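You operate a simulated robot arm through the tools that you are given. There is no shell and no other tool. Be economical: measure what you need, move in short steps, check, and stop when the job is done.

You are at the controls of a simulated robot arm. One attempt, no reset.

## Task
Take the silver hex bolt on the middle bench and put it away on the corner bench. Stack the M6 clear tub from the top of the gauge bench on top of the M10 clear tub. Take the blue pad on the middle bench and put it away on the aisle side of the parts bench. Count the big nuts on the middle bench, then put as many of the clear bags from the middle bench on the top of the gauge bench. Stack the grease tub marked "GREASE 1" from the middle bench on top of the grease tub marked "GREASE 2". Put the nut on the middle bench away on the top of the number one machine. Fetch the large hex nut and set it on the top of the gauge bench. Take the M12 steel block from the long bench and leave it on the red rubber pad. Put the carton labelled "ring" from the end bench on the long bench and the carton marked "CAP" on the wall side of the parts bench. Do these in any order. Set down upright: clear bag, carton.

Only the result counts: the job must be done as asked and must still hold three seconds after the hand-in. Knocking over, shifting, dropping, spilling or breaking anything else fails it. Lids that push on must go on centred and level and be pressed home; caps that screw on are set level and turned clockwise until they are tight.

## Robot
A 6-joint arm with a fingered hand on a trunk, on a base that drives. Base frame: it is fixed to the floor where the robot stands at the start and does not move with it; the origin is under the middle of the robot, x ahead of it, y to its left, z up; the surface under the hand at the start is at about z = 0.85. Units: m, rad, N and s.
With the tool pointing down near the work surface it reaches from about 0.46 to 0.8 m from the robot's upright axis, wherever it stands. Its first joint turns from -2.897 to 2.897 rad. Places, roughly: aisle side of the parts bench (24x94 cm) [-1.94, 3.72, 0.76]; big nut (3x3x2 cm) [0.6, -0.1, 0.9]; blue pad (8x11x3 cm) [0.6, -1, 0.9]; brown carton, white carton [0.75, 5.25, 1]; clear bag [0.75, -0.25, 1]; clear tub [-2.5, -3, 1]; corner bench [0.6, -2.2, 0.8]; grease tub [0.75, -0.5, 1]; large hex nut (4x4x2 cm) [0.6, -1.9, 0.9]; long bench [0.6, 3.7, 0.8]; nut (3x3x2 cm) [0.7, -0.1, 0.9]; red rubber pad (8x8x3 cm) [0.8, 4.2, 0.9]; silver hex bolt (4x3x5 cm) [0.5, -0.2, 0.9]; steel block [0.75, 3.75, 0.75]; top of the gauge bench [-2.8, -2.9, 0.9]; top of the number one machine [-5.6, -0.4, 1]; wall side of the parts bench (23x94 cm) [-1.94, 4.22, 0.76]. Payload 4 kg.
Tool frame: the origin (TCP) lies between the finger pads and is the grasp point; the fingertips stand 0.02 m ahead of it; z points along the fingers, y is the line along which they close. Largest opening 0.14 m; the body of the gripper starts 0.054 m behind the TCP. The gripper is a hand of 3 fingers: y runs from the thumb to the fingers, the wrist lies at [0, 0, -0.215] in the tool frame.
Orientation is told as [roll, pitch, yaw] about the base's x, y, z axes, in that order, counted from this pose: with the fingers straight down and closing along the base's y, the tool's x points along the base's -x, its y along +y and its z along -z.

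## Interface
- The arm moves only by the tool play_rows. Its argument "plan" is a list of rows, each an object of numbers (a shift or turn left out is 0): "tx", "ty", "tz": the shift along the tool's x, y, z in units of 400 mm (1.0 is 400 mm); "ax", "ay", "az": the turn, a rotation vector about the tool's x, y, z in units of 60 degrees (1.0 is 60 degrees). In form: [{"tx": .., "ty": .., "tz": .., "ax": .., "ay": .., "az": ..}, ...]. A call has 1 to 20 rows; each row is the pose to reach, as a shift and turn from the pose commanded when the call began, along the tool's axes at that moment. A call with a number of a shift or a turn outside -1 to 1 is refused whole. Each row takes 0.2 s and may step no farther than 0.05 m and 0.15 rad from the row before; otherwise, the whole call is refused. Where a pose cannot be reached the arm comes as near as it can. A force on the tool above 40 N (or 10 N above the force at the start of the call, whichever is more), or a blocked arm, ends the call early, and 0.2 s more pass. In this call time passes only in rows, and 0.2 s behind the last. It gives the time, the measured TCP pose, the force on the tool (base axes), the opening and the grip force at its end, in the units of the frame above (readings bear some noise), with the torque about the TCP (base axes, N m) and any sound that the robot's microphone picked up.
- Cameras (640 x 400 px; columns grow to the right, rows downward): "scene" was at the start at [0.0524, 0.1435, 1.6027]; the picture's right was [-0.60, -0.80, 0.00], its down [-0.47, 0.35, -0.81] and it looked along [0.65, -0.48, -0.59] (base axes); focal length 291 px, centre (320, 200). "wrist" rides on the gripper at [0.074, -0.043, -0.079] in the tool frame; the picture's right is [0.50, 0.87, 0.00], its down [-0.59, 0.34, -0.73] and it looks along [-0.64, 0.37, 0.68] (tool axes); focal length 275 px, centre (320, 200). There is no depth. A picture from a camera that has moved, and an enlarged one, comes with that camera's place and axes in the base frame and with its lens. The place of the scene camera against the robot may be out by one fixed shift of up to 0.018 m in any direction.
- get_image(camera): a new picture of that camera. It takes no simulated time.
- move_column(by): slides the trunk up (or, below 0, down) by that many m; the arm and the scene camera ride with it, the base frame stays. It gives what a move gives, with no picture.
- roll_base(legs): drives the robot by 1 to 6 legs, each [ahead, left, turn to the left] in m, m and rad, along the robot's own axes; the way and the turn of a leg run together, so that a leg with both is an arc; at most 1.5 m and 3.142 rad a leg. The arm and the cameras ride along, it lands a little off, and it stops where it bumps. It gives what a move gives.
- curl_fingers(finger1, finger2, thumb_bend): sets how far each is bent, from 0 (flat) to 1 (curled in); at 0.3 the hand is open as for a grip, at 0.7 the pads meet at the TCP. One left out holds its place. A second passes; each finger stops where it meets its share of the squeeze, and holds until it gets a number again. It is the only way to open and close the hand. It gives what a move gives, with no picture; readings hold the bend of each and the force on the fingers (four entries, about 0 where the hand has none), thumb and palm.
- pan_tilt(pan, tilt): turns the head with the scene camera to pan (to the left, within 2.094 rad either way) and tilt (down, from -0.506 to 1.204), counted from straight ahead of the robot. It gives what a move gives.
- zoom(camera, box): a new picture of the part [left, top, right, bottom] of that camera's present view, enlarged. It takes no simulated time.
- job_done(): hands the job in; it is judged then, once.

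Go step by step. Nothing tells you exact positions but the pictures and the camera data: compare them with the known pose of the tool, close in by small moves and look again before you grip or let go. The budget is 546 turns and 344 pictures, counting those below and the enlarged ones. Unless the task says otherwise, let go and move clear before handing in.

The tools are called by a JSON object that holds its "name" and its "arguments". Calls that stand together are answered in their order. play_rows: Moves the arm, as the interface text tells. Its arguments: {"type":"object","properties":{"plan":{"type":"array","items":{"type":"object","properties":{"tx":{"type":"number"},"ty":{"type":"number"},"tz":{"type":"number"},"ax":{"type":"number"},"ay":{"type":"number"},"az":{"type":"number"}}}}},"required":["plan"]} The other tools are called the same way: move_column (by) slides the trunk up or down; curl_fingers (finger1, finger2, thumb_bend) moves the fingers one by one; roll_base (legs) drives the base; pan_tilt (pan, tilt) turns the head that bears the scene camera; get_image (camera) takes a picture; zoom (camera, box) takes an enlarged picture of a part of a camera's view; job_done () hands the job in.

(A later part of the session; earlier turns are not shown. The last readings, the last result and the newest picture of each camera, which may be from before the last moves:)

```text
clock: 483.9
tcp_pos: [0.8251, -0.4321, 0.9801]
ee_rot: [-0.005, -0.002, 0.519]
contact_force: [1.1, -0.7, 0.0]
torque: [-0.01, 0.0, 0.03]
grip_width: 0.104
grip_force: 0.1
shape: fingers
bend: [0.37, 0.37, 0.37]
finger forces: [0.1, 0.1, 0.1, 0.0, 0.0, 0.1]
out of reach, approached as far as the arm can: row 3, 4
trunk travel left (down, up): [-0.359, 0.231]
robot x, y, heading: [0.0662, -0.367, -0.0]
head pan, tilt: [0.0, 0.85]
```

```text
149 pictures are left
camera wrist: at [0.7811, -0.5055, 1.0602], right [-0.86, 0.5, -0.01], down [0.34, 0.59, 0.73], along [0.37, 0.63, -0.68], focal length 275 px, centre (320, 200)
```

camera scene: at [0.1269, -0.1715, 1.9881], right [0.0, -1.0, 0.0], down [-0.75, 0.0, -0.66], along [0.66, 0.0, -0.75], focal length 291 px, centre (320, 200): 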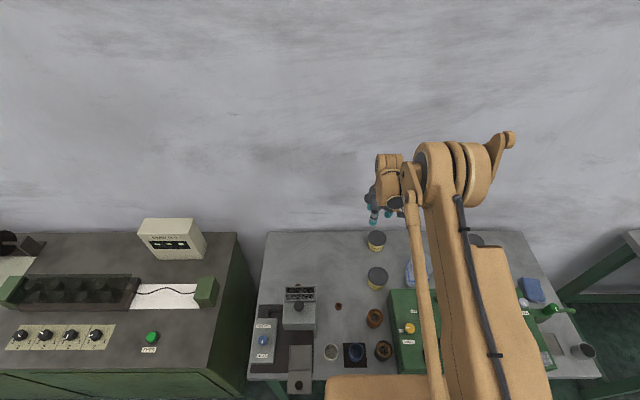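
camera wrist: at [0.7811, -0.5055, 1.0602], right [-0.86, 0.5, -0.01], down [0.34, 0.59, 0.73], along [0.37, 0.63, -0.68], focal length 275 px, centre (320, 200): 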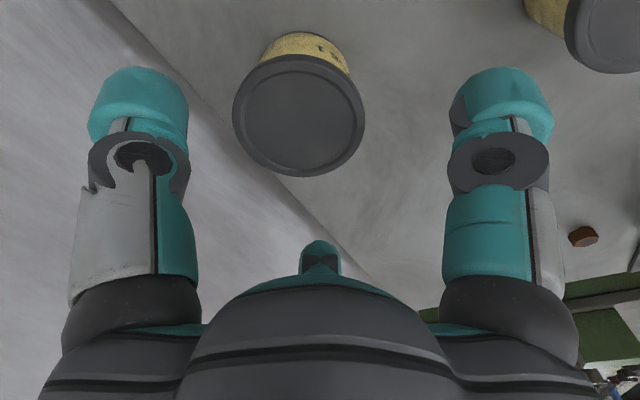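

{"name": "play_rows", "arguments": {"plan": [{"tz": -0.1}, {"tz": -0.2}, {"tz": -0.3}]}}

```text
clock: 484.7
tcp_pos: [0.8232, -0.4316, 1.1046]
ee_rot: [-0.004, -0.003, 0.517]
contact_force: [0.8, 0.9, 0.9]
torque: [0.02, 0.02, 0.01]
grip_width: 0.1038
grip_force: 0.0
shape: fingers
bend: [0.37, 0.37, 0.37]
finger forces: [0.0, 0.0, 0.0, 0.0, 0.0, 0.0]
trunk travel left (down, up): [-0.359, 0.231]
robot x, y, heading: [0.0661, -0.3685, -0.006]
head pan, tilt: [0.0, 0.85]
```

{"name": "play_rows", "arguments": {"plan": [{"tx": -0.014, "ty": -0.031}]}}

{"name": "move_column", "arguments": {"by": -0.14}}

{"name": "get_image", "arguments": {"camera": "wrist"}}

```text
clock: 485.1
tcp_pos: [0.8344, -0.4391, 1.103]
ee_rot: [-0.007, 0.001, 0.516]
contact_force: [0.1, -0.4, -1.0]
torque: [0.0, 0.0, 0.0]
grip_width: 0.1042
grip_force: 0.0
shape: fingers
bend: [0.37, 0.37, 0.37]
finger forces: [0.1, 0.1, 0.0, 0.1, 0.1, 0.1]
trunk travel left (down, up): [-0.359, 0.231]
robot x, y, heading: [0.0666, -0.3657, -0.008]
head pan, tilt: [0.0, 0.85]
```

```text
clock: 486.8
tcp_pos: [0.834, -0.4384, 0.962]
ee_rot: [-0.004, -0.002, 0.518]
contact_force: [-0.5, 0.1, 0.0]
torque: [0.01, 0.01, 0.02]
grip_width: 0.1038
grip_force: 0.0
shape: fingers
bend: [0.37, 0.37, 0.37]
finger forces: [0.1, 0.0, 0.0, 0.0, 0.0, 0.0]
trunk travel left (down, up): [-0.219, 0.371]
robot x, y, heading: [0.0677, -0.364, -0.003]
head pan, tilt: [0.0, 0.85]
```

```text
148 pictures are left
camera wrist: at [0.7916, -0.5124, 1.0421], right [-0.86, 0.51, -0.01], down [0.34, 0.59, 0.73], along [0.37, 0.63, -0.68], focal length 275 px, centre (320, 200)
```

wrist: 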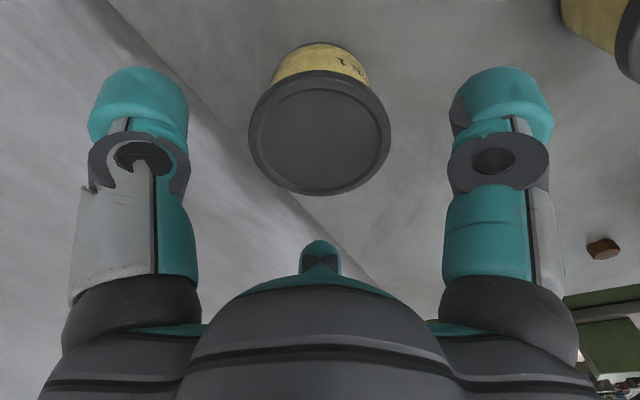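

{"name": "move_column", "arguments": {"by": -0.04}}

{"name": "get_image", "arguments": {"camera": "wrist"}}

```text
clock: 487.6
tcp_pos: [0.8349, -0.4387, 0.9241]
ee_rot: [-0.006, -0.005, 0.516]
contact_force: [-0.3, -0.4, -0.5]
torque: [-0.02, -0.01, 0.01]
grip_width: 0.1036
grip_force: 0.1
shape: fingers
bend: [0.37, 0.37, 0.37]
finger forces: [0.1, 0.0, 0.1, 0.0, 0.1, 0.0]
trunk travel left (down, up): [-0.179, 0.411]
robot x, y, heading: [0.0638, -0.3679, -0.007]
head pan, tilt: [0.0, 0.85]
```

```text
147 pictures are left
camera wrist: at [0.7915, -0.5124, 1.0021], right [-0.86, 0.51, -0.01], down [0.34, 0.59, 0.73], along [0.37, 0.63, -0.68], focal length 275 px, centre (320, 200)
```

wrist: 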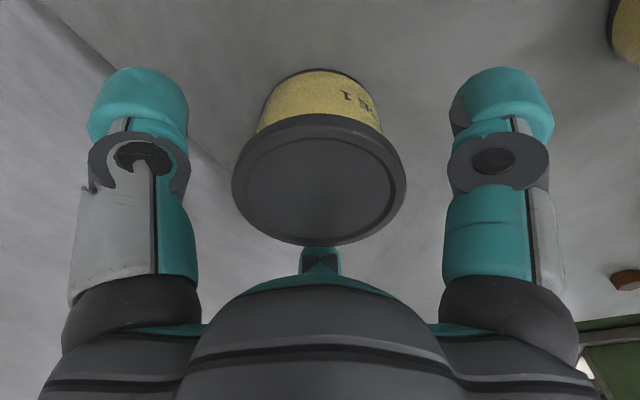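

{"name": "move_column", "arguments": {"by": -0.034}}

{"name": "curl_fingers", "arguments": {"finger1": 0.65, "finger2": 0.65, "thumb_bend": 0.65}}

{"name": "get_image", "arguments": {"camera": "wrist"}}

```text
clock: 488.4
tcp_pos: [0.8341, -0.4383, 0.8885]
ee_rot: [-0.005, -0.001, 0.518]
contact_force: [0.0, 0.8, 0.3]
torque: [-0.04, 0.02, -0.01]
grip_width: 0.1041
grip_force: 0.9
shape: fingers
bend: [0.37, 0.37, 0.37]
finger forces: [0.1, 1.0, 0.0, 0.0, 0.0, 0.0]
trunk travel left (down, up): [-0.145, 0.445]
robot x, y, heading: [0.0674, -0.3644, -0.004]
head pan, tilt: [0.0, 0.85]
```

```text
clock: 489.4
tcp_pos: [0.8346, -0.4393, 0.8888]
ee_rot: [-0.004, -0.003, 0.516]
contact_force: [-0.5, -2.9, 5.5]
torque: [0.19, 0.05, 0.02]
grip_width: 0.0709
grip_force: 44.7
shape: fingers
bend: [0.44, 0.4, 0.55]
finger forces: [19.8, 24.2, 0.0, 0.0, 45.0, 0.0]
trunk travel left (down, up): [-0.145, 0.445]
robot x, y, heading: [0.0639, -0.366, -0.004]
head pan, tilt: [0.0, 0.85]
```

```text
146 pictures are left
camera wrist: at [0.7912, -0.5127, 0.9683], right [-0.86, 0.51, -0.01], down [0.34, 0.59, 0.73], along [0.38, 0.63, -0.68], focal length 275 px, centre (320, 200)
```

wrist: 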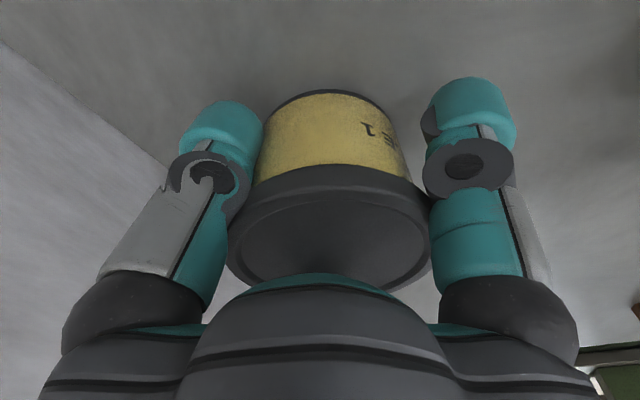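

{"name": "move_column", "arguments": {"by": 0.13}}

{"name": "get_image", "arguments": {"camera": "wrist"}}

{"name": "zoom", "arguments": {"camera": "scene", "box": [340, 170, 420, 270]}}

```text
clock: 491.0
tcp_pos: [0.8349, -0.4384, 1.0175]
ee_rot: [-0.005, -0.002, 0.517]
contact_force: [0.2, 0.5, -3.8]
torque: [0.0, 0.02, 0.03]
grip_width: 0.0705
grip_force: 40.8
shape: fingers
bend: [0.44, 0.4, 0.55]
finger forces: [18.3, 22.7, 0.0, 0.0, 41.7, 0.0]
trunk travel left (down, up): [-0.275, 0.315]
robot x, y, heading: [0.0682, -0.367, 0.0]
head pan, tilt: [0.0, 0.85]
```

```text
145 pictures are left
camera wrist: at [0.7921, -0.5124, 1.0975], right [-0.86, 0.51, -0.01], down [0.34, 0.59, 0.73], along [0.37, 0.63, -0.68], focal length 275 px, centre (320, 200)
```

wrist: 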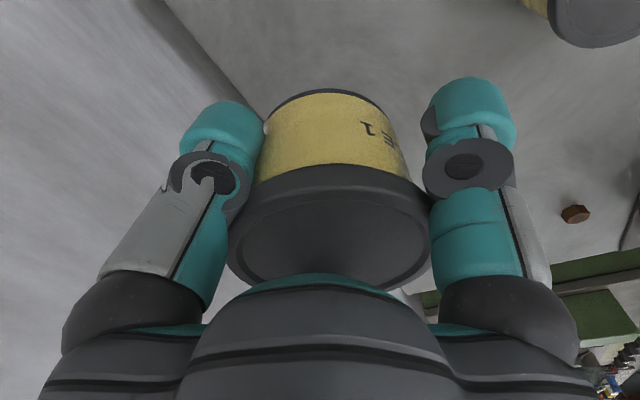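

```text
4.00 times, centred on (380, 220) of scene
camera zoom: at [0.1279, -0.1715, 1.6839], right [0.0, -1.0, 0.0], down [-0.75, 0.0, -0.66], along [0.66, 0.0, -0.75], focal length 1163 px, centre (80, 120)
```

zoom: 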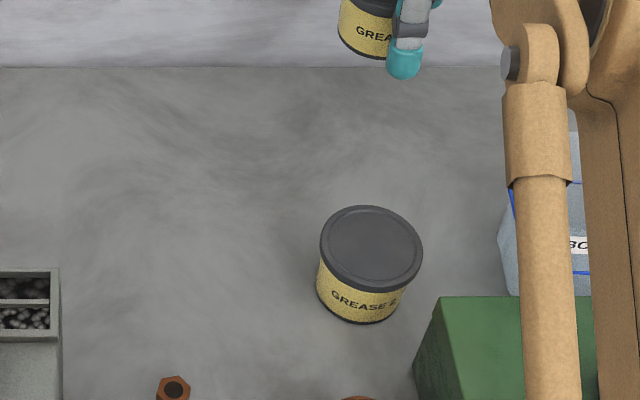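

Held level. I move over GREASE 2 and check from above.

{"name": "play_rows", "arguments": {"plan": [{"tx": 0.082, "ty": 0.067}, {"tx": 0.164, "ty": 0.134}, {"tx": 0.246, "ty": 0.2}, {"tx": 0.328, "ty": 0.267, "tz": -0.03}]}}

{"name": "get_image", "arguments": {"camera": "wrist"}}

{"name": "zoom", "arguments": {"camera": "scene", "box": [340, 190, 440, 315]}}

```text
clock: 492.0
tcp_pos: [0.6663, -0.4093, 1.028]
ee_rot: [-0.005, -0.004, 0.516]
contact_force: [-0.5, 0.0, -1.9]
torque: [-0.04, -0.03, 0.0]
grip_width: 0.0703
grip_force: 40.4
shape: fingers
bend: [0.44, 0.4, 0.55]
finger forces: [18.4, 23.2, 0.1, 0.0, 39.2, 0.0]
trunk travel left (down, up): [-0.275, 0.315]
robot x, y, heading: [0.0654, -0.3678, -0.005]
head pan, tilt: [0.0, 0.85]
```

```text
143 pictures are left
camera wrist: at [0.623, -0.4827, 1.1074], right [-0.86, 0.51, -0.01], down [0.34, 0.59, 0.73], along [0.38, 0.63, -0.68], focal length 275 px, centre (320, 200)
```

wrist: 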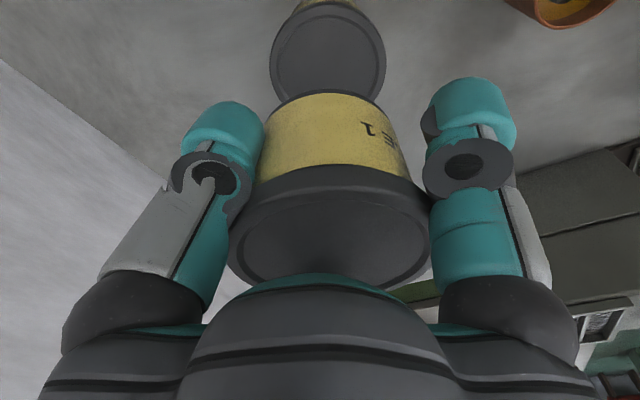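

```text
3.20 times, centred on (390, 252) of scene
camera zoom: at [0.1258, -0.1712, 1.6841], right [0.0, -1.0, 0.0], down [-0.75, 0.0, -0.66], along [0.66, 0.0, -0.75], focal length 931 px, centre (96, 32)
```

zoom: 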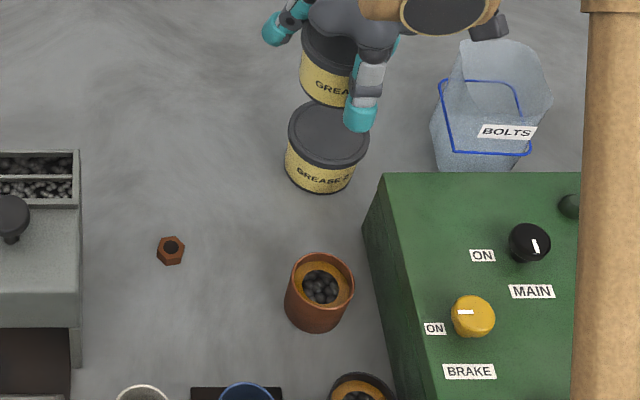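

{"name": "play_rows", "arguments": {"plan": [{"tx": 0.042, "ty": -0.028}]}}

{"name": "move_column", "arguments": {"by": -0.05}}

{"name": "get_image", "arguments": {"camera": "wrist"}}

{"name": "zoom", "arguments": {"camera": "scene", "box": [340, 190, 440, 315]}}

```text
clock: 492.4
tcp_pos: [0.6585, -0.4268, 1.0265]
ee_rot: [-0.005, -0.003, 0.516]
contact_force: [0.4, -0.3, -3.5]
torque: [-0.02, -0.01, -0.02]
grip_width: 0.0702
grip_force: 39.8
shape: fingers
bend: [0.44, 0.4, 0.55]
finger forces: [18.4, 22.8, 0.1, 0.1, 38.7, 0.0]
trunk travel left (down, up): [-0.275, 0.315]
robot x, y, heading: [0.0663, -0.366, -0.006]
head pan, tilt: [0.0, 0.85]
```

```text
clock: 493.3
tcp_pos: [0.6583, -0.4288, 0.9778]
ee_rot: [-0.006, -0.001, 0.516]
contact_force: [-0.7, 0.1, -3.0]
torque: [-0.03, -0.01, 0.0]
grip_width: 0.0702
grip_force: 40.2
shape: fingers
bend: [0.44, 0.4, 0.55]
finger forces: [18.5, 22.9, 0.0, 0.1, 38.6, 0.0]
trunk travel left (down, up): [-0.225, 0.365]
robot x, y, heading: [0.0658, -0.3631, -0.004]
head pan, tilt: [0.0, 0.85]
```

```text
141 pictures are left
camera wrist: at [0.6161, -0.5011, 1.0571], right [-0.86, 0.51, -0.01], down [0.34, 0.59, 0.73], along [0.37, 0.63, -0.68], focal length 275 px, centre (320, 200)
```

wrist: 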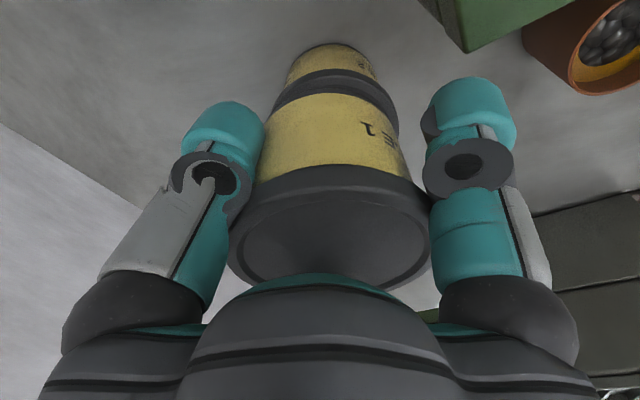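

```text
3.20 times, centred on (390, 252) of scene
camera zoom: at [0.1274, -0.1715, 1.6341], right [0.0, -1.0, 0.0], down [-0.75, 0.0, -0.66], along [0.66, 0.0, -0.75], focal length 931 px, centre (96, 32)
```

zoom: 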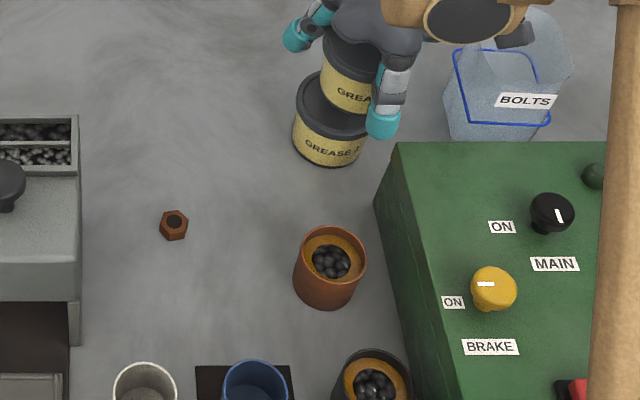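

{"name": "zoom", "arguments": {"camera": "wrist", "box": [250, 30, 420, 150]}}

```text
3.33 times, centred on (335, 90) of wrist
camera zoom: at [0.6161, -0.5011, 1.0571], right [-0.86, 0.51, -0.01], down [0.34, 0.59, 0.73], along [0.37, 0.63, -0.68], focal length 918 px, centre (270, 567)
```

zoom: 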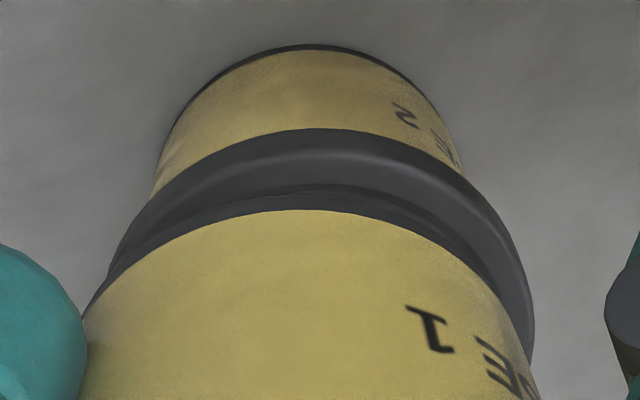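

{"name": "play_rows", "arguments": {"plan": [{"tx": -0.0174, "ty": 0.0175}]}}

{"name": "move_column", "arguments": {"by": -0.012}}

{"name": "zoom", "arguments": {"camera": "wrist", "box": [250, 30, 420, 150]}}

```text
clock: 493.7
tcp_pos: [0.6635, -0.417, 0.9773]
ee_rot: [-0.006, 0.0, 0.518]
contact_force: [-0.2, 0.5, -3.3]
torque: [-0.03, -0.01, -0.02]
grip_width: 0.0703
grip_force: 39.4
shape: fingers
bend: [0.44, 0.4, 0.55]
finger forces: [18.4, 22.9, 0.0, 0.1, 38.7, 0.0]
trunk travel left (down, up): [-0.225, 0.365]
robot x, y, heading: [0.0656, -0.3671, -0.005]
head pan, tilt: [0.0, 0.85]
```

```text
clock: 494.3
tcp_pos: [0.6608, -0.4175, 0.9663]
ee_rot: [-0.007, -0.003, 0.517]
contact_force: [0.1, -1.0, -2.8]
torque: [-0.04, -0.01, 0.03]
grip_width: 0.0701
grip_force: 40.0
shape: fingers
bend: [0.44, 0.4, 0.55]
finger forces: [18.6, 22.9, 0.0, 0.0, 38.5, 0.1]
trunk travel left (down, up): [-0.213, 0.377]
robot x, y, heading: [0.0639, -0.369, -0.007]
head pan, tilt: [0.0, 0.85]
```

```text
3.33 times, centred on (335, 90) of wrist
camera zoom: at [0.6187, -0.4915, 1.045], right [-0.86, 0.51, -0.01], down [0.34, 0.59, 0.73], along [0.37, 0.63, -0.68], focal length 918 px, centre (270, 567)
```

zoom: 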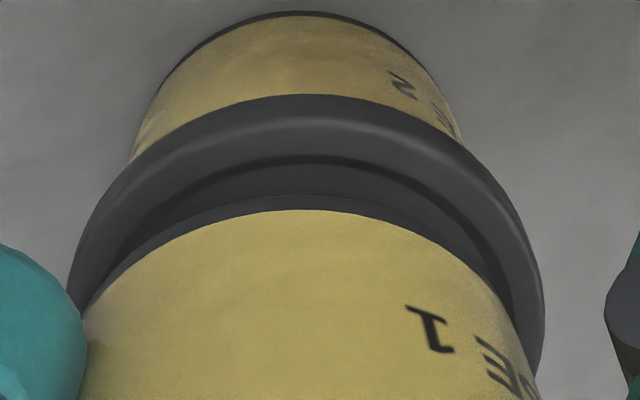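

Well centred now. Lower the last centimetre gently.

{"name": "play_rows", "arguments": {"plan": [{"tz": 0.0125}, {"tz": 0.0225}]}}

{"name": "play_rows", "arguments": {"plan": [{"tz": 0.0075}]}}

```text
clock: 494.9
tcp_pos: [0.6628, -0.4176, 0.9574]
ee_rot: [-0.004, 0.0, 0.516]
contact_force: [0.0, -0.2, -2.8]
torque: [0.0, 0.03, 0.02]
grip_width: 0.0701
grip_force: 39.2
shape: fingers
bend: [0.44, 0.4, 0.55]
finger forces: [18.5, 22.9, 0.0, 0.1, 38.3, 0.0]
trunk travel left (down, up): [-0.213, 0.377]
robot x, y, heading: [0.0622, -0.3676, -0.005]
head pan, tilt: [0.0, 0.85]
```

```text
clock: 495.3
tcp_pos: [0.661, -0.4169, 0.9544]
ee_rot: [-0.004, -0.003, 0.517]
contact_force: [0.2, -1.0, 7.4]
torque: [0.39, 0.05, -0.03]
grip_width: 0.07
grip_force: 44.4
shape: fingers
bend: [0.44, 0.4, 0.56]
finger forces: [21.3, 26.9, 0.0, 0.1, 40.3, 0.0]
trunk travel left (down, up): [-0.213, 0.377]
robot x, y, heading: [0.0669, -0.3669, -0.003]
head pan, tilt: [0.0, 0.85]
```

{"name": "play_rows", "arguments": {"plan": [{"tz": 0.004}]}}

{"name": "zoom", "arguments": {"camera": "wrist", "box": [250, 30, 420, 150]}}

{"name": "zoom", "arguments": {"camera": "scene", "box": [340, 180, 440, 305]}}

```text
clock: 495.7
tcp_pos: [0.6621, -0.4175, 0.9529]
ee_rot: [-0.006, -0.002, 0.516]
contact_force: [3.3, -3.0, 21.6]
torque: [0.79, 0.07, -0.09]
grip_width: 0.0699
grip_force: 48.4
shape: fingers
bend: [0.44, 0.39, 0.56]
finger forces: [23.9, 31.2, 0.0, 0.1, 42.3, 0.0]
trunk travel left (down, up): [-0.213, 0.377]
robot x, y, heading: [0.0639, -0.3683, -0.001]
head pan, tilt: [0.0, 0.85]
```

```text
3.33 times, centred on (335, 90) of wrist
camera zoom: at [0.6178, -0.4915, 1.0325], right [-0.86, 0.51, -0.01], down [0.34, 0.59, 0.73], along [0.38, 0.63, -0.68], focal length 918 px, centre (270, 567)
```

zoom: 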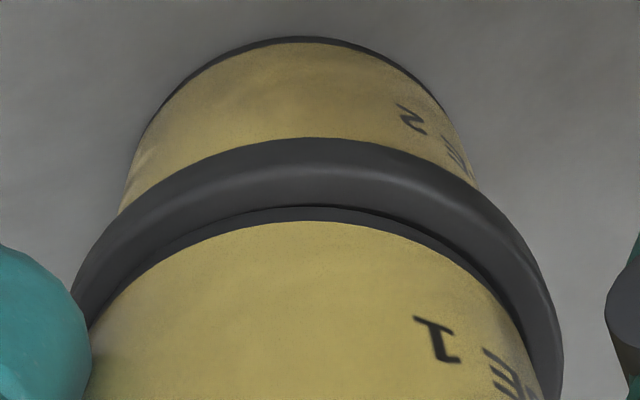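

```text
3.20 times, centred on (390, 242) of scene
camera zoom: at [0.1255, -0.1718, 1.6224], right [0.0, -1.0, 0.0], down [-0.75, 0.0, -0.66], along [0.66, 0.0, -0.75], focal length 931 px, centre (96, 64)
```

zoom: 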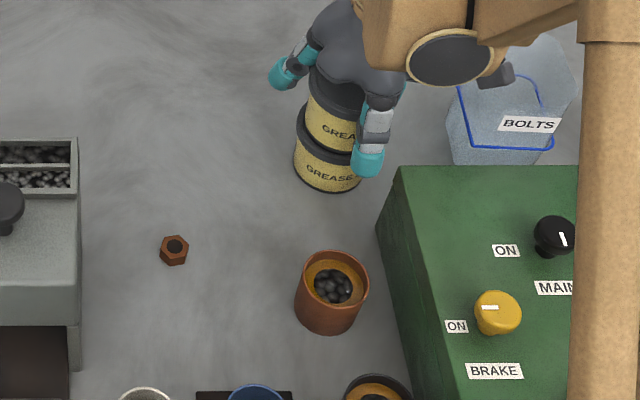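

{"name": "play_rows", "arguments": {"plan": [{"tz": -0.003}]}}

{"name": "curl_fingers", "arguments": {"finger1": 0.41, "finger2": 0.37, "thumb_bend": 0.5}}

{"name": "curl_fingers", "arguments": {"finger1": 0.35, "finger2": 0.33, "thumb_bend": 0.38}}

{"name": "zoom", "arguments": {"camera": "scene", "box": [340, 180, 440, 305]}}

```text
clock: 496.1
tcp_pos: [0.6602, -0.4183, 0.9539]
ee_rot: [-0.006, -0.002, 0.516]
contact_force: [0.6, -1.4, 11.8]
torque: [0.56, 0.07, -0.03]
grip_width: 0.0701
grip_force: 45.6
shape: fingers
bend: [0.44, 0.39, 0.56]
finger forces: [22.9, 27.9, 0.0, 0.0, 40.2, 0.0]
trunk travel left (down, up): [-0.213, 0.377]
robot x, y, heading: [0.0672, -0.3662, -0.002]
head pan, tilt: [0.0, 0.85]
```

```text
clock: 497.1
tcp_pos: [0.6613, -0.4167, 0.9537]
ee_rot: [-0.006, 0.001, 0.517]
contact_force: [-1.2, -0.2, -0.7]
torque: [0.0, 0.0, 0.01]
grip_width: 0.0784
grip_force: 1.0
shape: fingers
bend: [0.41, 0.37, 0.5]
finger forces: [0.9, 0.4, 0.1, 0.0, 0.2, 0.0]
trunk travel left (down, up): [-0.213, 0.377]
robot x, y, heading: [0.0623, -0.3681, -0.001]
head pan, tilt: [0.0, 0.85]
```

```text
clock: 498.1
tcp_pos: [0.6617, -0.418, 0.9543]
ee_rot: [-0.004, -0.001, 0.518]
contact_force: [0.6, -0.5, -0.1]
torque: [0.0, -0.03, 0.01]
grip_width: 0.1053
grip_force: 0.0
shape: fingers
bend: [0.35, 0.33, 0.38]
finger forces: [0.0, 0.0, 0.1, 0.1, 0.0, 0.0]
trunk travel left (down, up): [-0.213, 0.377]
robot x, y, heading: [0.0678, -0.3694, -0.004]
head pan, tilt: [0.0, 0.85]
```

```text
3.20 times, centred on (390, 242) of scene
camera zoom: at [0.1272, -0.1715, 1.6221], right [0.0, -1.0, 0.0], down [-0.75, 0.0, -0.66], along [0.66, 0.0, -0.75], focal length 931 px, centre (96, 64)
```

zoom: 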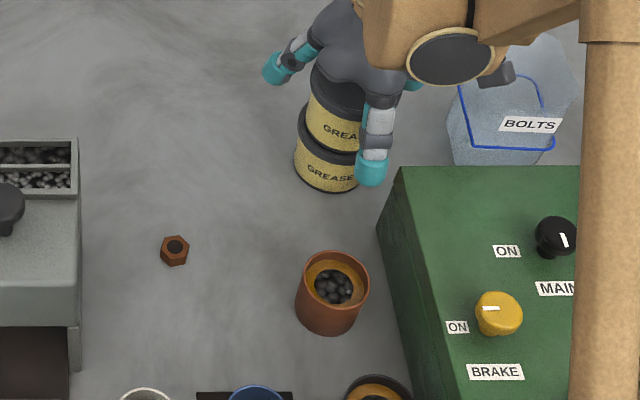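

GREASE 1 sits on GREASE 2. Rise and go over the blue pad.

{"name": "move_column", "arguments": {"by": 0.25}}

{"name": "play_rows", "arguments": {"plan": [{"az": 0.125}, {"az": 0.25}, {"az": 0.375}, {"az": 0.5}]}}

{"name": "roll_base", "arguments": {"legs": [[-0.15, 0, 0], [0, -0.6, 0]]}}

{"name": "get_image", "arguments": {"camera": "wrist"}}

{"name": "get_image", "arguments": {"camera": "scene"}}

```text
clock: 500.7
tcp_pos: [0.6618, -0.4171, 1.2022]
ee_rot: [-0.005, -0.001, 0.517]
contact_force: [0.1, -0.4, 0.2]
torque: [-0.02, 0.01, 0.01]
grip_width: 0.1052
grip_force: 0.1
shape: fingers
bend: [0.35, 0.33, 0.38]
finger forces: [0.0, 0.0, 0.0, 0.0, 0.0, 0.1]
trunk travel left (down, up): [-0.463, 0.127]
robot x, y, heading: [0.0682, -0.3683, -0.006]
head pan, tilt: [0.0, 0.85]
```

```text
clock: 501.7
tcp_pos: [0.6621, -0.418, 1.2037]
ee_rot: [-0.003, -0.006, -0.008]
contact_force: [0.6, 0.6, 0.7]
torque: [-0.01, -0.02, -0.03]
grip_width: 0.1053
grip_force: 0.1
shape: fingers
bend: [0.35, 0.33, 0.38]
finger forces: [0.1, 0.0, 0.0, 0.0, 0.1, 0.0]
trunk travel left (down, up): [-0.463, 0.127]
robot x, y, heading: [0.0663, -0.3695, -0.005]
head pan, tilt: [0.0, 0.85]
```

```text
clock: 506.1
tcp_pos: [0.5088, -1.0117, 1.2026]
ee_rot: [0.0, -0.006, -0.002]
contact_force: [-0.1, -0.4, -0.7]
torque: [0.01, -0.04, -0.01]
grip_width: 0.1053
grip_force: 0.0
shape: fingers
bend: [0.35, 0.33, 0.38]
finger forces: [0.0, 0.0, 0.0, 0.0, 0.1, 0.0]
trunk travel left (down, up): [-0.463, 0.127]
robot x, y, heading: [-0.088, -0.962, -0.001]
head pan, tilt: [0.0, 0.85]
```

```text
134 pictures are left
camera wrist: at [0.435, -1.0541, 1.2826], right [-0.5, 0.87, 0.0], down [0.58, 0.34, 0.74], along [0.64, 0.36, -0.68], focal length 275 px, centre (320, 200)
```

wrist: 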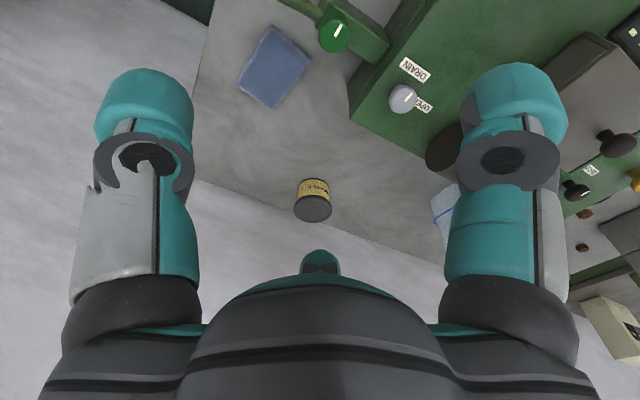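

```text
133 pictures are left
camera scene: at [-0.0267, -0.769, 1.8722], right [0.0, -1.0, 0.0], down [-0.75, 0.0, -0.66], along [0.66, 0.0, -0.75], focal length 291 px, centre (320, 200)
```

scene: 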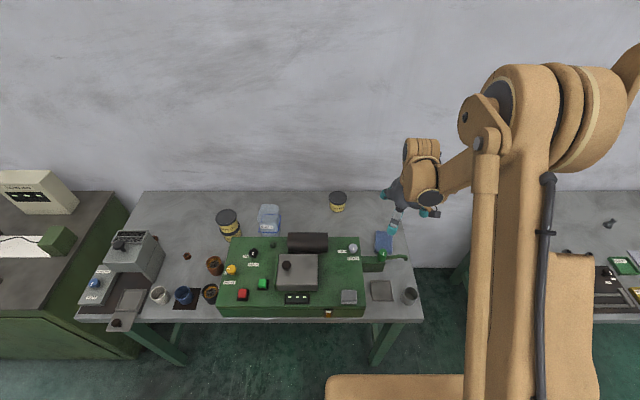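

Pad centre about (0.612,-1.034), turned about -7°. Hand yaw -30° avoids the drain lever; I move above it.

{"name": "roll_base", "arguments": {"legs": [[0.1, 0, 0]]}}

{"name": "curl_fingers", "arguments": {"finger1": 0.36, "finger2": 0.3, "thumb_bend": 0.36}}

{"name": "play_rows", "arguments": {"plan": [{"ty": -0.02, "az": 0.125}, {"ty": -0.04, "az": 0.25}, {"ty": -0.06, "az": 0.375}, {"ty": -0.06, "az": 0.5}]}}

{"name": "move_column", "arguments": {"by": -0.2}}

{"name": "get_image", "arguments": {"camera": "wrist"}}

```text
clock: 507.2
tcp_pos: [0.6079, -1.0128, 1.2029]
ee_rot: [-0.003, -0.004, -0.002]
contact_force: [0.6, 0.2, 0.2]
torque: [-0.02, 0.02, 0.03]
grip_width: 0.1052
grip_force: 0.0
shape: fingers
bend: [0.35, 0.33, 0.38]
finger forces: [0.1, 0.0, 0.1, 0.1, 0.0, 0.0]
trunk travel left (down, up): [-0.463, 0.127]
robot x, y, heading: [0.0106, -0.9625, 0.003]
head pan, tilt: [0.0, 0.85]
```

```text
clock: 508.2
tcp_pos: [0.6074, -1.0113, 1.2029]
ee_rot: [-0.003, -0.005, -0.002]
contact_force: [0.4, -0.4, 0.3]
torque: [0.01, 0.02, -0.05]
grip_width: 0.1069
grip_force: 0.1
shape: fingers
bend: [0.36, 0.3, 0.36]
finger forces: [0.0, 0.0, 0.0, 0.1, 0.0, 0.1]
trunk travel left (down, up): [-0.463, 0.127]
robot x, y, heading: [0.0112, -0.9619, 0.001]
head pan, tilt: [0.0, 0.85]
```

```text
clock: 509.2
tcp_pos: [0.6077, -1.0361, 1.2037]
ee_rot: [0.001, -0.005, -0.527]
contact_force: [0.5, 0.4, 0.5]
torque: [-0.01, 0.0, -0.02]
grip_width: 0.1071
grip_force: 0.0
shape: fingers
bend: [0.36, 0.3, 0.36]
finger forces: [0.1, 0.0, 0.0, 0.1, 0.1, 0.1]
trunk travel left (down, up): [-0.463, 0.127]
robot x, y, heading: [0.0098, -0.9619, 0.002]
head pan, tilt: [0.0, 0.85]
```

```text
clock: 511.4
tcp_pos: [0.6088, -1.0364, 1.004]
ee_rot: [0.001, -0.005, -0.526]
contact_force: [-0.1, 0.3, 0.1]
torque: [-0.04, -0.03, -0.01]
grip_width: 0.1071
grip_force: 0.1
shape: fingers
bend: [0.36, 0.3, 0.36]
finger forces: [0.0, 0.1, 0.1, 0.0, 0.0, 0.0]
trunk travel left (down, up): [-0.263, 0.327]
robot x, y, heading: [0.0122, -0.9621, 0.004]
head pan, tilt: [0.0, 0.85]
```

```text
132 pictures are left
camera wrist: at [0.523, -1.0357, 1.0825], right [0.0, 1.0, 0.0], down [0.68, 0.0, 0.74], along [0.74, 0.0, -0.68], focal length 275 px, centre (320, 200)
```

wrist: 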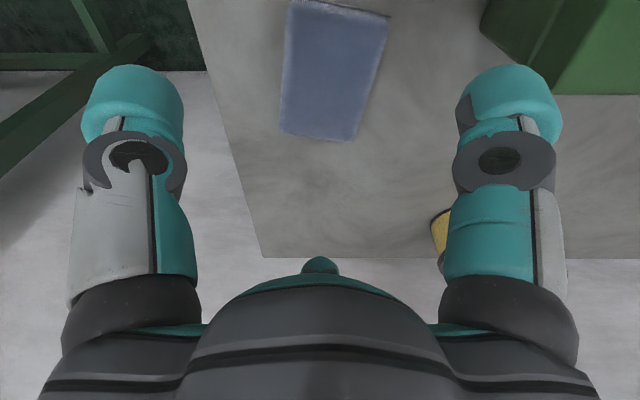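

{"name": "zoom", "arguments": {"camera": "scene", "box": [340, 200, 440, 310]}}

```text
3.64 times, centred on (390, 255) of scene
camera zoom: at [0.0726, -0.7682, 1.6722], right [0.0, -1.0, 0.0], down [-0.75, 0.0, -0.66], along [0.66, 0.0, -0.75], focal length 1058 px, centre (66, 0)
```

zoom: 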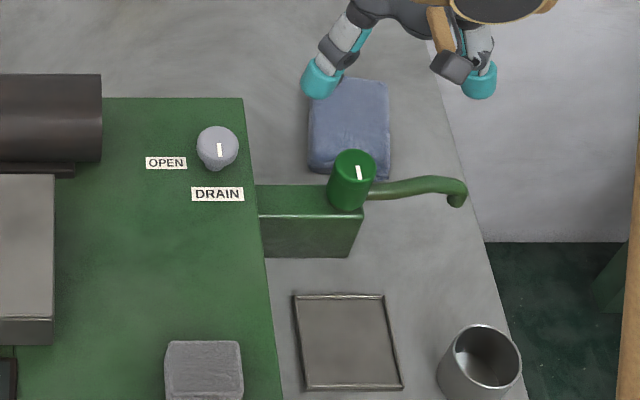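

The drain knob is close to where the wrist camera would be, so I shift the grasp toward the pad's back and lean the hand 10° away from the tap.

{"name": "play_rows", "arguments": {"plan": [{"tx": -0.023, "ty": 0.0177, "ax": 0.042, "ay": 0.072}, {"tx": -0.046, "ty": 0.0354, "ax": 0.0837, "ay": 0.144}]}}

{"name": "curl_fingers", "arguments": {"finger1": 0.37, "finger2": 0.42, "thumb_bend": 0.37}}

{"name": "move_column", "arguments": {"by": -0.05}}

{"name": "get_image", "arguments": {"camera": "wrist"}}

{"name": "zoom", "arguments": {"camera": "scene", "box": [340, 190, 440, 300]}}

```text
clock: 512.0
tcp_pos: [0.6314, -1.0337, 1.002]
ee_rot: [-0.09, 0.145, -0.532]
contact_force: [0.2, 0.1, -0.2]
torque: [-0.01, -0.01, 0.01]
grip_width: 0.1071
grip_force: 0.1
shape: fingers
bend: [0.36, 0.3, 0.36]
finger forces: [0.0, 0.0, 0.0, 0.0, 0.0, 0.1]
trunk travel left (down, up): [-0.263, 0.327]
robot x, y, heading: [0.0105, -0.964, 0.002]
head pan, tilt: [0.0, 0.85]
```

```text
clock: 513.0
tcp_pos: [0.631, -1.033, 1.0027]
ee_rot: [-0.09, 0.145, -0.531]
contact_force: [0.1, 0.1, 0.3]
torque: [-0.04, -0.04, 0.01]
grip_width: 0.1041
grip_force: 0.1
shape: fingers
bend: [0.37, 0.42, 0.37]
finger forces: [0.0, 0.0, 0.1, 0.0, 0.0, 0.0]
trunk travel left (down, up): [-0.263, 0.327]
robot x, y, heading: [0.0144, -0.9653, -0.0]
head pan, tilt: [0.0, 0.85]
```

```text
clock: 513.9
tcp_pos: [0.6301, -1.0332, 0.9531]
ee_rot: [-0.089, 0.145, -0.533]
contact_force: [0.1, -0.1, -0.7]
torque: [0.0, -0.02, 0.03]
grip_width: 0.1041
grip_force: 0.1
shape: fingers
bend: [0.37, 0.42, 0.37]
finger forces: [0.0, 0.1, 0.0, 0.0, 0.1, 0.1]
trunk travel left (down, up): [-0.213, 0.377]
robot x, y, heading: [0.0134, -0.9648, -0.001]
head pan, tilt: [0.0, 0.85]
```

```text
130 pictures are left
camera wrist: at [0.5607, -1.0326, 1.0453], right [0.0, 1.0, 0.0], down [0.79, 0.0, 0.61], along [0.61, 0.0, -0.79], focal length 275 px, centre (320, 200)
```

wrist: 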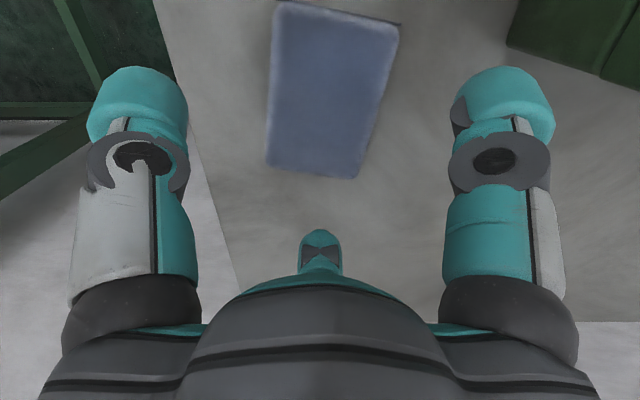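

```text
3.64 times, centred on (390, 245) of scene
camera zoom: at [0.0725, -0.7682, 1.6221], right [0.0, -1.0, 0.0], down [-0.75, 0.0, -0.66], along [0.66, 0.0, -0.75], focal length 1058 px, centre (66, 36)
```

zoom: 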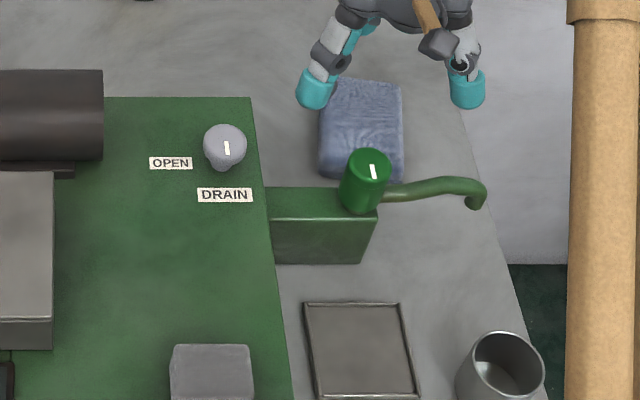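

{"name": "play_rows", "arguments": {"plan": [{"tx": -0.006, "ty": -0.011}]}}

{"name": "move_column", "arguments": {"by": -0.055}}

{"name": "get_image", "arguments": {"camera": "wrist"}}

{"name": "zoom", "arguments": {"camera": "scene", "box": [340, 190, 440, 300]}}

```text
clock: 514.3
tcp_pos: [0.6318, -1.0382, 0.9533]
ee_rot: [-0.089, 0.143, -0.532]
contact_force: [-0.1, -0.2, -0.1]
torque: [-0.02, -0.01, 0.0]
grip_width: 0.1043
grip_force: 0.0
shape: fingers
bend: [0.37, 0.42, 0.37]
finger forces: [0.0, 0.1, 0.0, 0.0, 0.0, 0.0]
trunk travel left (down, up): [-0.213, 0.377]
robot x, y, heading: [0.0101, -0.9642, -0.003]
head pan, tilt: [0.0, 0.85]
```

```text
clock: 515.2
tcp_pos: [0.6316, -1.0371, 0.8975]
ee_rot: [-0.089, 0.145, -0.533]
contact_force: [-0.2, -0.1, -0.1]
torque: [0.02, 0.04, -0.02]
grip_width: 0.104
grip_force: 0.1
shape: fingers
bend: [0.37, 0.42, 0.37]
finger forces: [0.0, 0.0, 0.0, 0.1, 0.0, 0.0]
trunk travel left (down, up): [-0.158, 0.432]
robot x, y, heading: [0.0139, -0.962, -0.001]
head pan, tilt: [0.0, 0.85]
```

```text
128 pictures are left
camera wrist: at [0.5604, -1.0374, 0.9904], right [0.0, 1.0, 0.0], down [0.79, 0.0, 0.61], along [0.61, 0.0, -0.79], focal length 275 px, centre (320, 200)
```

wrist: 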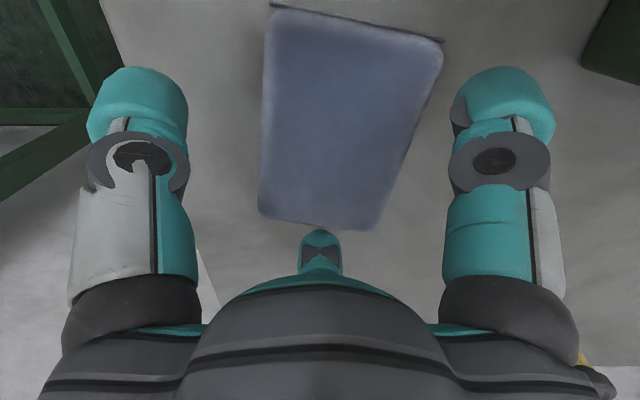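

```text
3.64 times, centred on (390, 245) of scene
camera zoom: at [0.0725, -0.7682, 1.5672], right [0.0, -1.0, 0.0], down [-0.75, 0.0, -0.66], along [0.66, 0.0, -0.75], focal length 1058 px, centre (66, 36)
```

zoom: 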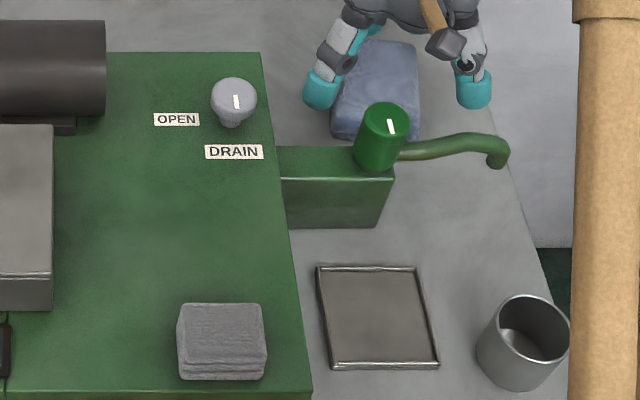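

{"name": "move_column", "arguments": {"by": -0.011}}

{"name": "curl_fingers", "arguments": {"finger1": 0.65, "finger2": 0.65, "thumb_bend": 0.65}}

{"name": "get_image", "arguments": {"camera": "wrist"}}

```text
clock: 515.8
tcp_pos: [0.6309, -1.0373, 0.886]
ee_rot: [-0.087, 0.145, -0.532]
contact_force: [-0.6, 0.3, 1.2]
torque: [0.0, -0.12, 0.01]
grip_width: 0.1039
grip_force: 0.9
shape: fingers
bend: [0.37, 0.42, 0.37]
finger forces: [0.0, 2.1, 0.0, 0.0, 0.1, 0.0]
trunk travel left (down, up): [-0.147, 0.443]
robot x, y, heading: [0.0074, -0.9645, -0.002]
head pan, tilt: [0.0, 0.85]
```

```text
clock: 516.8
tcp_pos: [0.6301, -1.037, 0.8869]
ee_rot: [-0.088, 0.145, -0.532]
contact_force: [0.5, -1.5, 2.7]
torque: [0.08, -0.04, -0.02]
grip_width: 0.0704
grip_force: 21.7
shape: fingers
bend: [0.47, 0.54, 0.52]
finger forces: [14.0, 8.1, 0.0, 0.0, 21.1, 0.1]
trunk travel left (down, up): [-0.147, 0.443]
robot x, y, heading: [0.0149, -0.9624, -0.002]
head pan, tilt: [0.0, 0.85]
```

```text
126 pictures are left
camera wrist: at [0.5603, -1.0376, 0.9794], right [0.0, 1.0, 0.0], down [0.79, 0.0, 0.61], along [0.61, 0.0, -0.79], focal length 275 px, centre (320, 200)
```

wrist: 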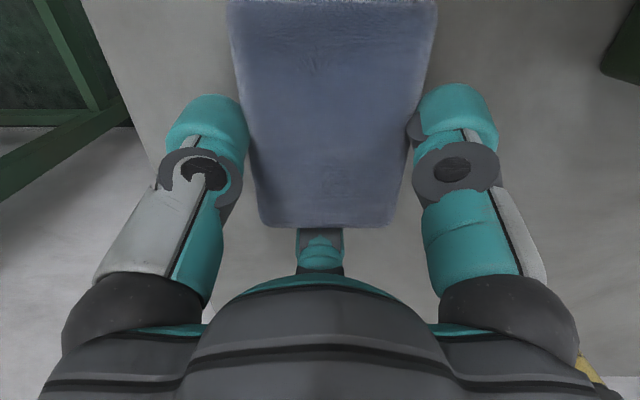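

{"name": "move_column", "arguments": {"by": 0.1}}

{"name": "get_image", "arguments": {"camera": "wrist"}}

{"name": "zoom", "arguments": {"camera": "scene", "box": [340, 170, 440, 280]}}

```text
clock: 518.2
tcp_pos: [0.6297, -1.0372, 0.9858]
ee_rot: [-0.091, 0.146, -0.533]
contact_force: [-0.2, 0.3, -0.2]
torque: [-0.03, -0.04, 0.0]
grip_width: 0.0704
grip_force: 19.7
shape: fingers
bend: [0.46, 0.54, 0.54]
finger forces: [15.0, 6.8, 0.0, 0.0, 18.4, 0.0]
trunk travel left (down, up): [-0.247, 0.343]
robot x, y, heading: [0.011, -0.9631, -0.002]
head pan, tilt: [0.0, 0.85]
```

```text
125 pictures are left
camera wrist: at [0.5607, -1.0373, 1.079], right [0.0, 1.0, 0.0], down [0.79, 0.0, 0.61], along [0.61, 0.0, -0.79], focal length 275 px, centre (320, 200)
```

wrist: 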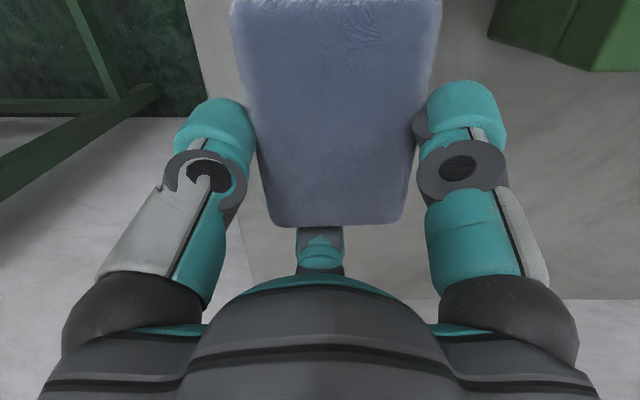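

```text
3.64 times, centred on (390, 225) of scene
camera zoom: at [0.073, -0.7682, 1.656], right [0.0, -1.0, 0.0], down [-0.75, 0.0, -0.66], along [0.66, 0.0, -0.75], focal length 1058 px, centre (66, 109)
```

zoom: 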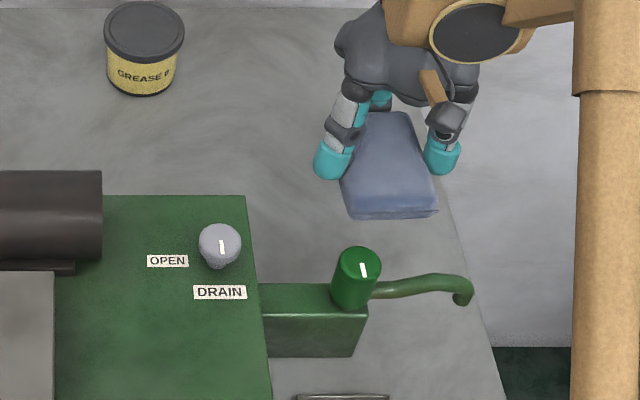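

Pad held. I raise, back up and drive along the aisle toward the parts bench.

{"name": "move_column", "arguments": {"by": 0.24}}

{"name": "play_rows", "arguments": {"plan": [{"ax": -0.042, "ay": -0.072}, {"ax": -0.0837, "ay": -0.144}]}}

{"name": "roll_base", "arguments": {"legs": [[-0.4, 0, 0], [0, 1.5, 0], [0, 1.5, 0], [0, 0.5, 0]]}}

{"name": "pan_tilt", "arguments": {"pan": 1.7, "tilt": 0.6}}

{"name": "get_image", "arguments": {"camera": "scene"}}

```text
clock: 520.7
tcp_pos: [0.6306, -1.0367, 1.2254]
ee_rot: [-0.089, 0.145, -0.532]
contact_force: [0.4, 0.0, 0.1]
torque: [0.02, 0.02, 0.04]
grip_width: 0.0704
grip_force: 19.7
shape: fingers
bend: [0.46, 0.54, 0.54]
finger forces: [15.0, 7.0, 0.0, 0.1, 18.3, 0.0]
trunk travel left (down, up): [-0.487, 0.103]
robot x, y, heading: [0.0137, -0.9644, -0.0]
head pan, tilt: [0.0, 0.85]
```

```text
clock: 521.3
tcp_pos: [0.6315, -1.037, 1.2268]
ee_rot: [0.0, -0.007, -0.526]
contact_force: [0.6, 0.9, -1.1]
torque: [-0.01, 0.01, 0.01]
grip_width: 0.0706
grip_force: 20.1
shape: fingers
bend: [0.46, 0.54, 0.54]
finger forces: [15.1, 7.0, 0.1, 0.1, 18.2, 0.0]
trunk travel left (down, up): [-0.487, 0.103]
robot x, y, heading: [0.0071, -0.9626, 0.001]
head pan, tilt: [0.0, 0.85]
```

```text
clock: 540.2
tcp_pos: [0.2249, 2.4563, 1.2257]
ee_rot: [0.002, -0.005, -0.493]
contact_force: [-0.3, 0.1, -1.0]
torque: [0.0, -0.04, 0.02]
grip_width: 0.0703
grip_force: 20.2
shape: fingers
bend: [0.46, 0.54, 0.54]
finger forces: [15.1, 6.9, 0.1, 0.0, 18.2, 0.0]
trunk travel left (down, up): [-0.487, 0.103]
robot x, y, heading: [-0.3921, 2.5048, 0.034]
head pan, tilt: [0.0, 0.85]
```

```text
clock: 541.9
tcp_pos: [0.225, 2.4561, 1.226]
ee_rot: [0.0, -0.005, -0.493]
contact_force: [0.5, -0.5, -0.8]
torque: [0.01, -0.03, -0.02]
grip_width: 0.0705
grip_force: 20.1
shape: fingers
bend: [0.46, 0.54, 0.54]
finger forces: [15.0, 7.0, 0.1, 0.0, 18.3, 0.1]
trunk travel left (down, up): [-0.487, 0.103]
robot x, y, heading: [-0.3921, 2.5064, 0.046]
head pan, tilt: [1.7, 0.6]
```

```text
123 pictures are left
camera scene: at [-0.4345, 2.791, 1.917], right [0.99, 0.16, 0.0], down [0.09, -0.56, -0.83], along [-0.13, 0.81, -0.56], focal length 291 px, centre (320, 200)
```

scene: 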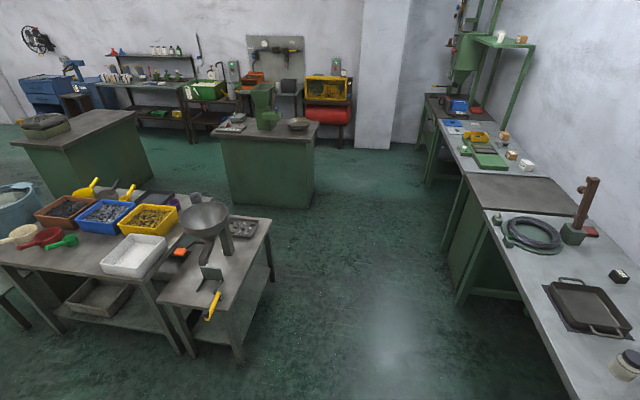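

{"name": "roll_base", "arguments": {"legs": [[0, 0, 1.53], [0, 1.4, 0]]}}

{"name": "pan_tilt", "arguments": {"pan": 0.0, "tilt": 0.75}}

{"name": "get_image", "arguments": {"camera": "scene"}}

```text
clock: 552.8
tcp_pos: [-1.7602, 3.1233, 1.2272]
ee_rot: [0.0, -0.006, 1.052]
contact_force: [0.0, 1.2, -0.4]
torque: [0.01, 0.01, -0.01]
grip_width: 0.0705
grip_force: 19.6
shape: fingers
bend: [0.46, 0.54, 0.54]
finger forces: [14.9, 6.8, 0.1, 0.1, 18.2, 0.1]
trunk travel left (down, up): [-0.487, 0.103]
robot x, y, heading: [-1.828, 2.5028, 1.585]
head pan, tilt: [1.7, 0.6]
```

```text
clock: 554.5
tcp_pos: [-1.7588, 3.1228, 1.2264]
ee_rot: [0.0, -0.006, 1.054]
contact_force: [0.0, 0.3, -1.3]
torque: [0.0, -0.03, 0.03]
grip_width: 0.0705
grip_force: 19.8
shape: fingers
bend: [0.46, 0.54, 0.54]
finger forces: [15.0, 6.9, 0.1, 0.0, 18.1, 0.0]
trunk travel left (down, up): [-0.487, 0.103]
robot x, y, heading: [-1.8286, 2.5025, 1.583]
head pan, tilt: [0.0, 0.75]
```

```text
122 pictures are left
camera scene: at [-2.0159, 2.571, 1.9041], right [1.0, 0.01, 0.0], down [0.01, -0.68, -0.73], along [-0.01, 0.73, -0.68], focal length 291 px, centre (320, 200)
```

scene: 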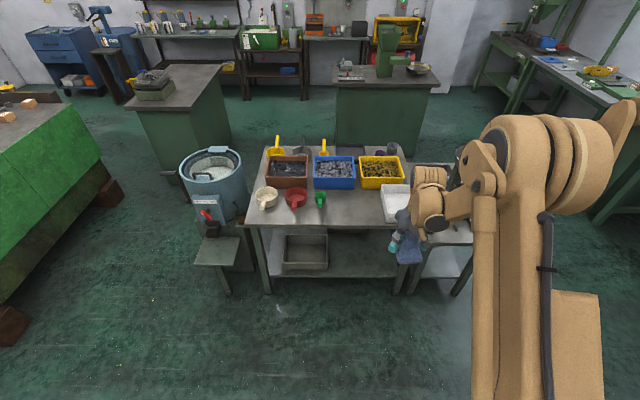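

{"name": "zoom", "arguments": {"camera": "scene", "box": [235, 120, 435, 245]}}

```text
3.20 times, centred on (335, 182) of scene
camera zoom: at [-2.0159, 2.571, 1.9041], right [1.0, 0.01, 0.0], down [0.01, -0.68, -0.73], along [-0.01, 0.73, -0.68], focal length 931 px, centre (272, 256)
```

zoom: 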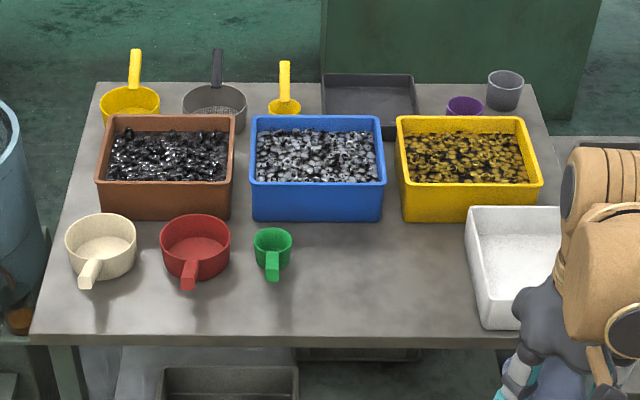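

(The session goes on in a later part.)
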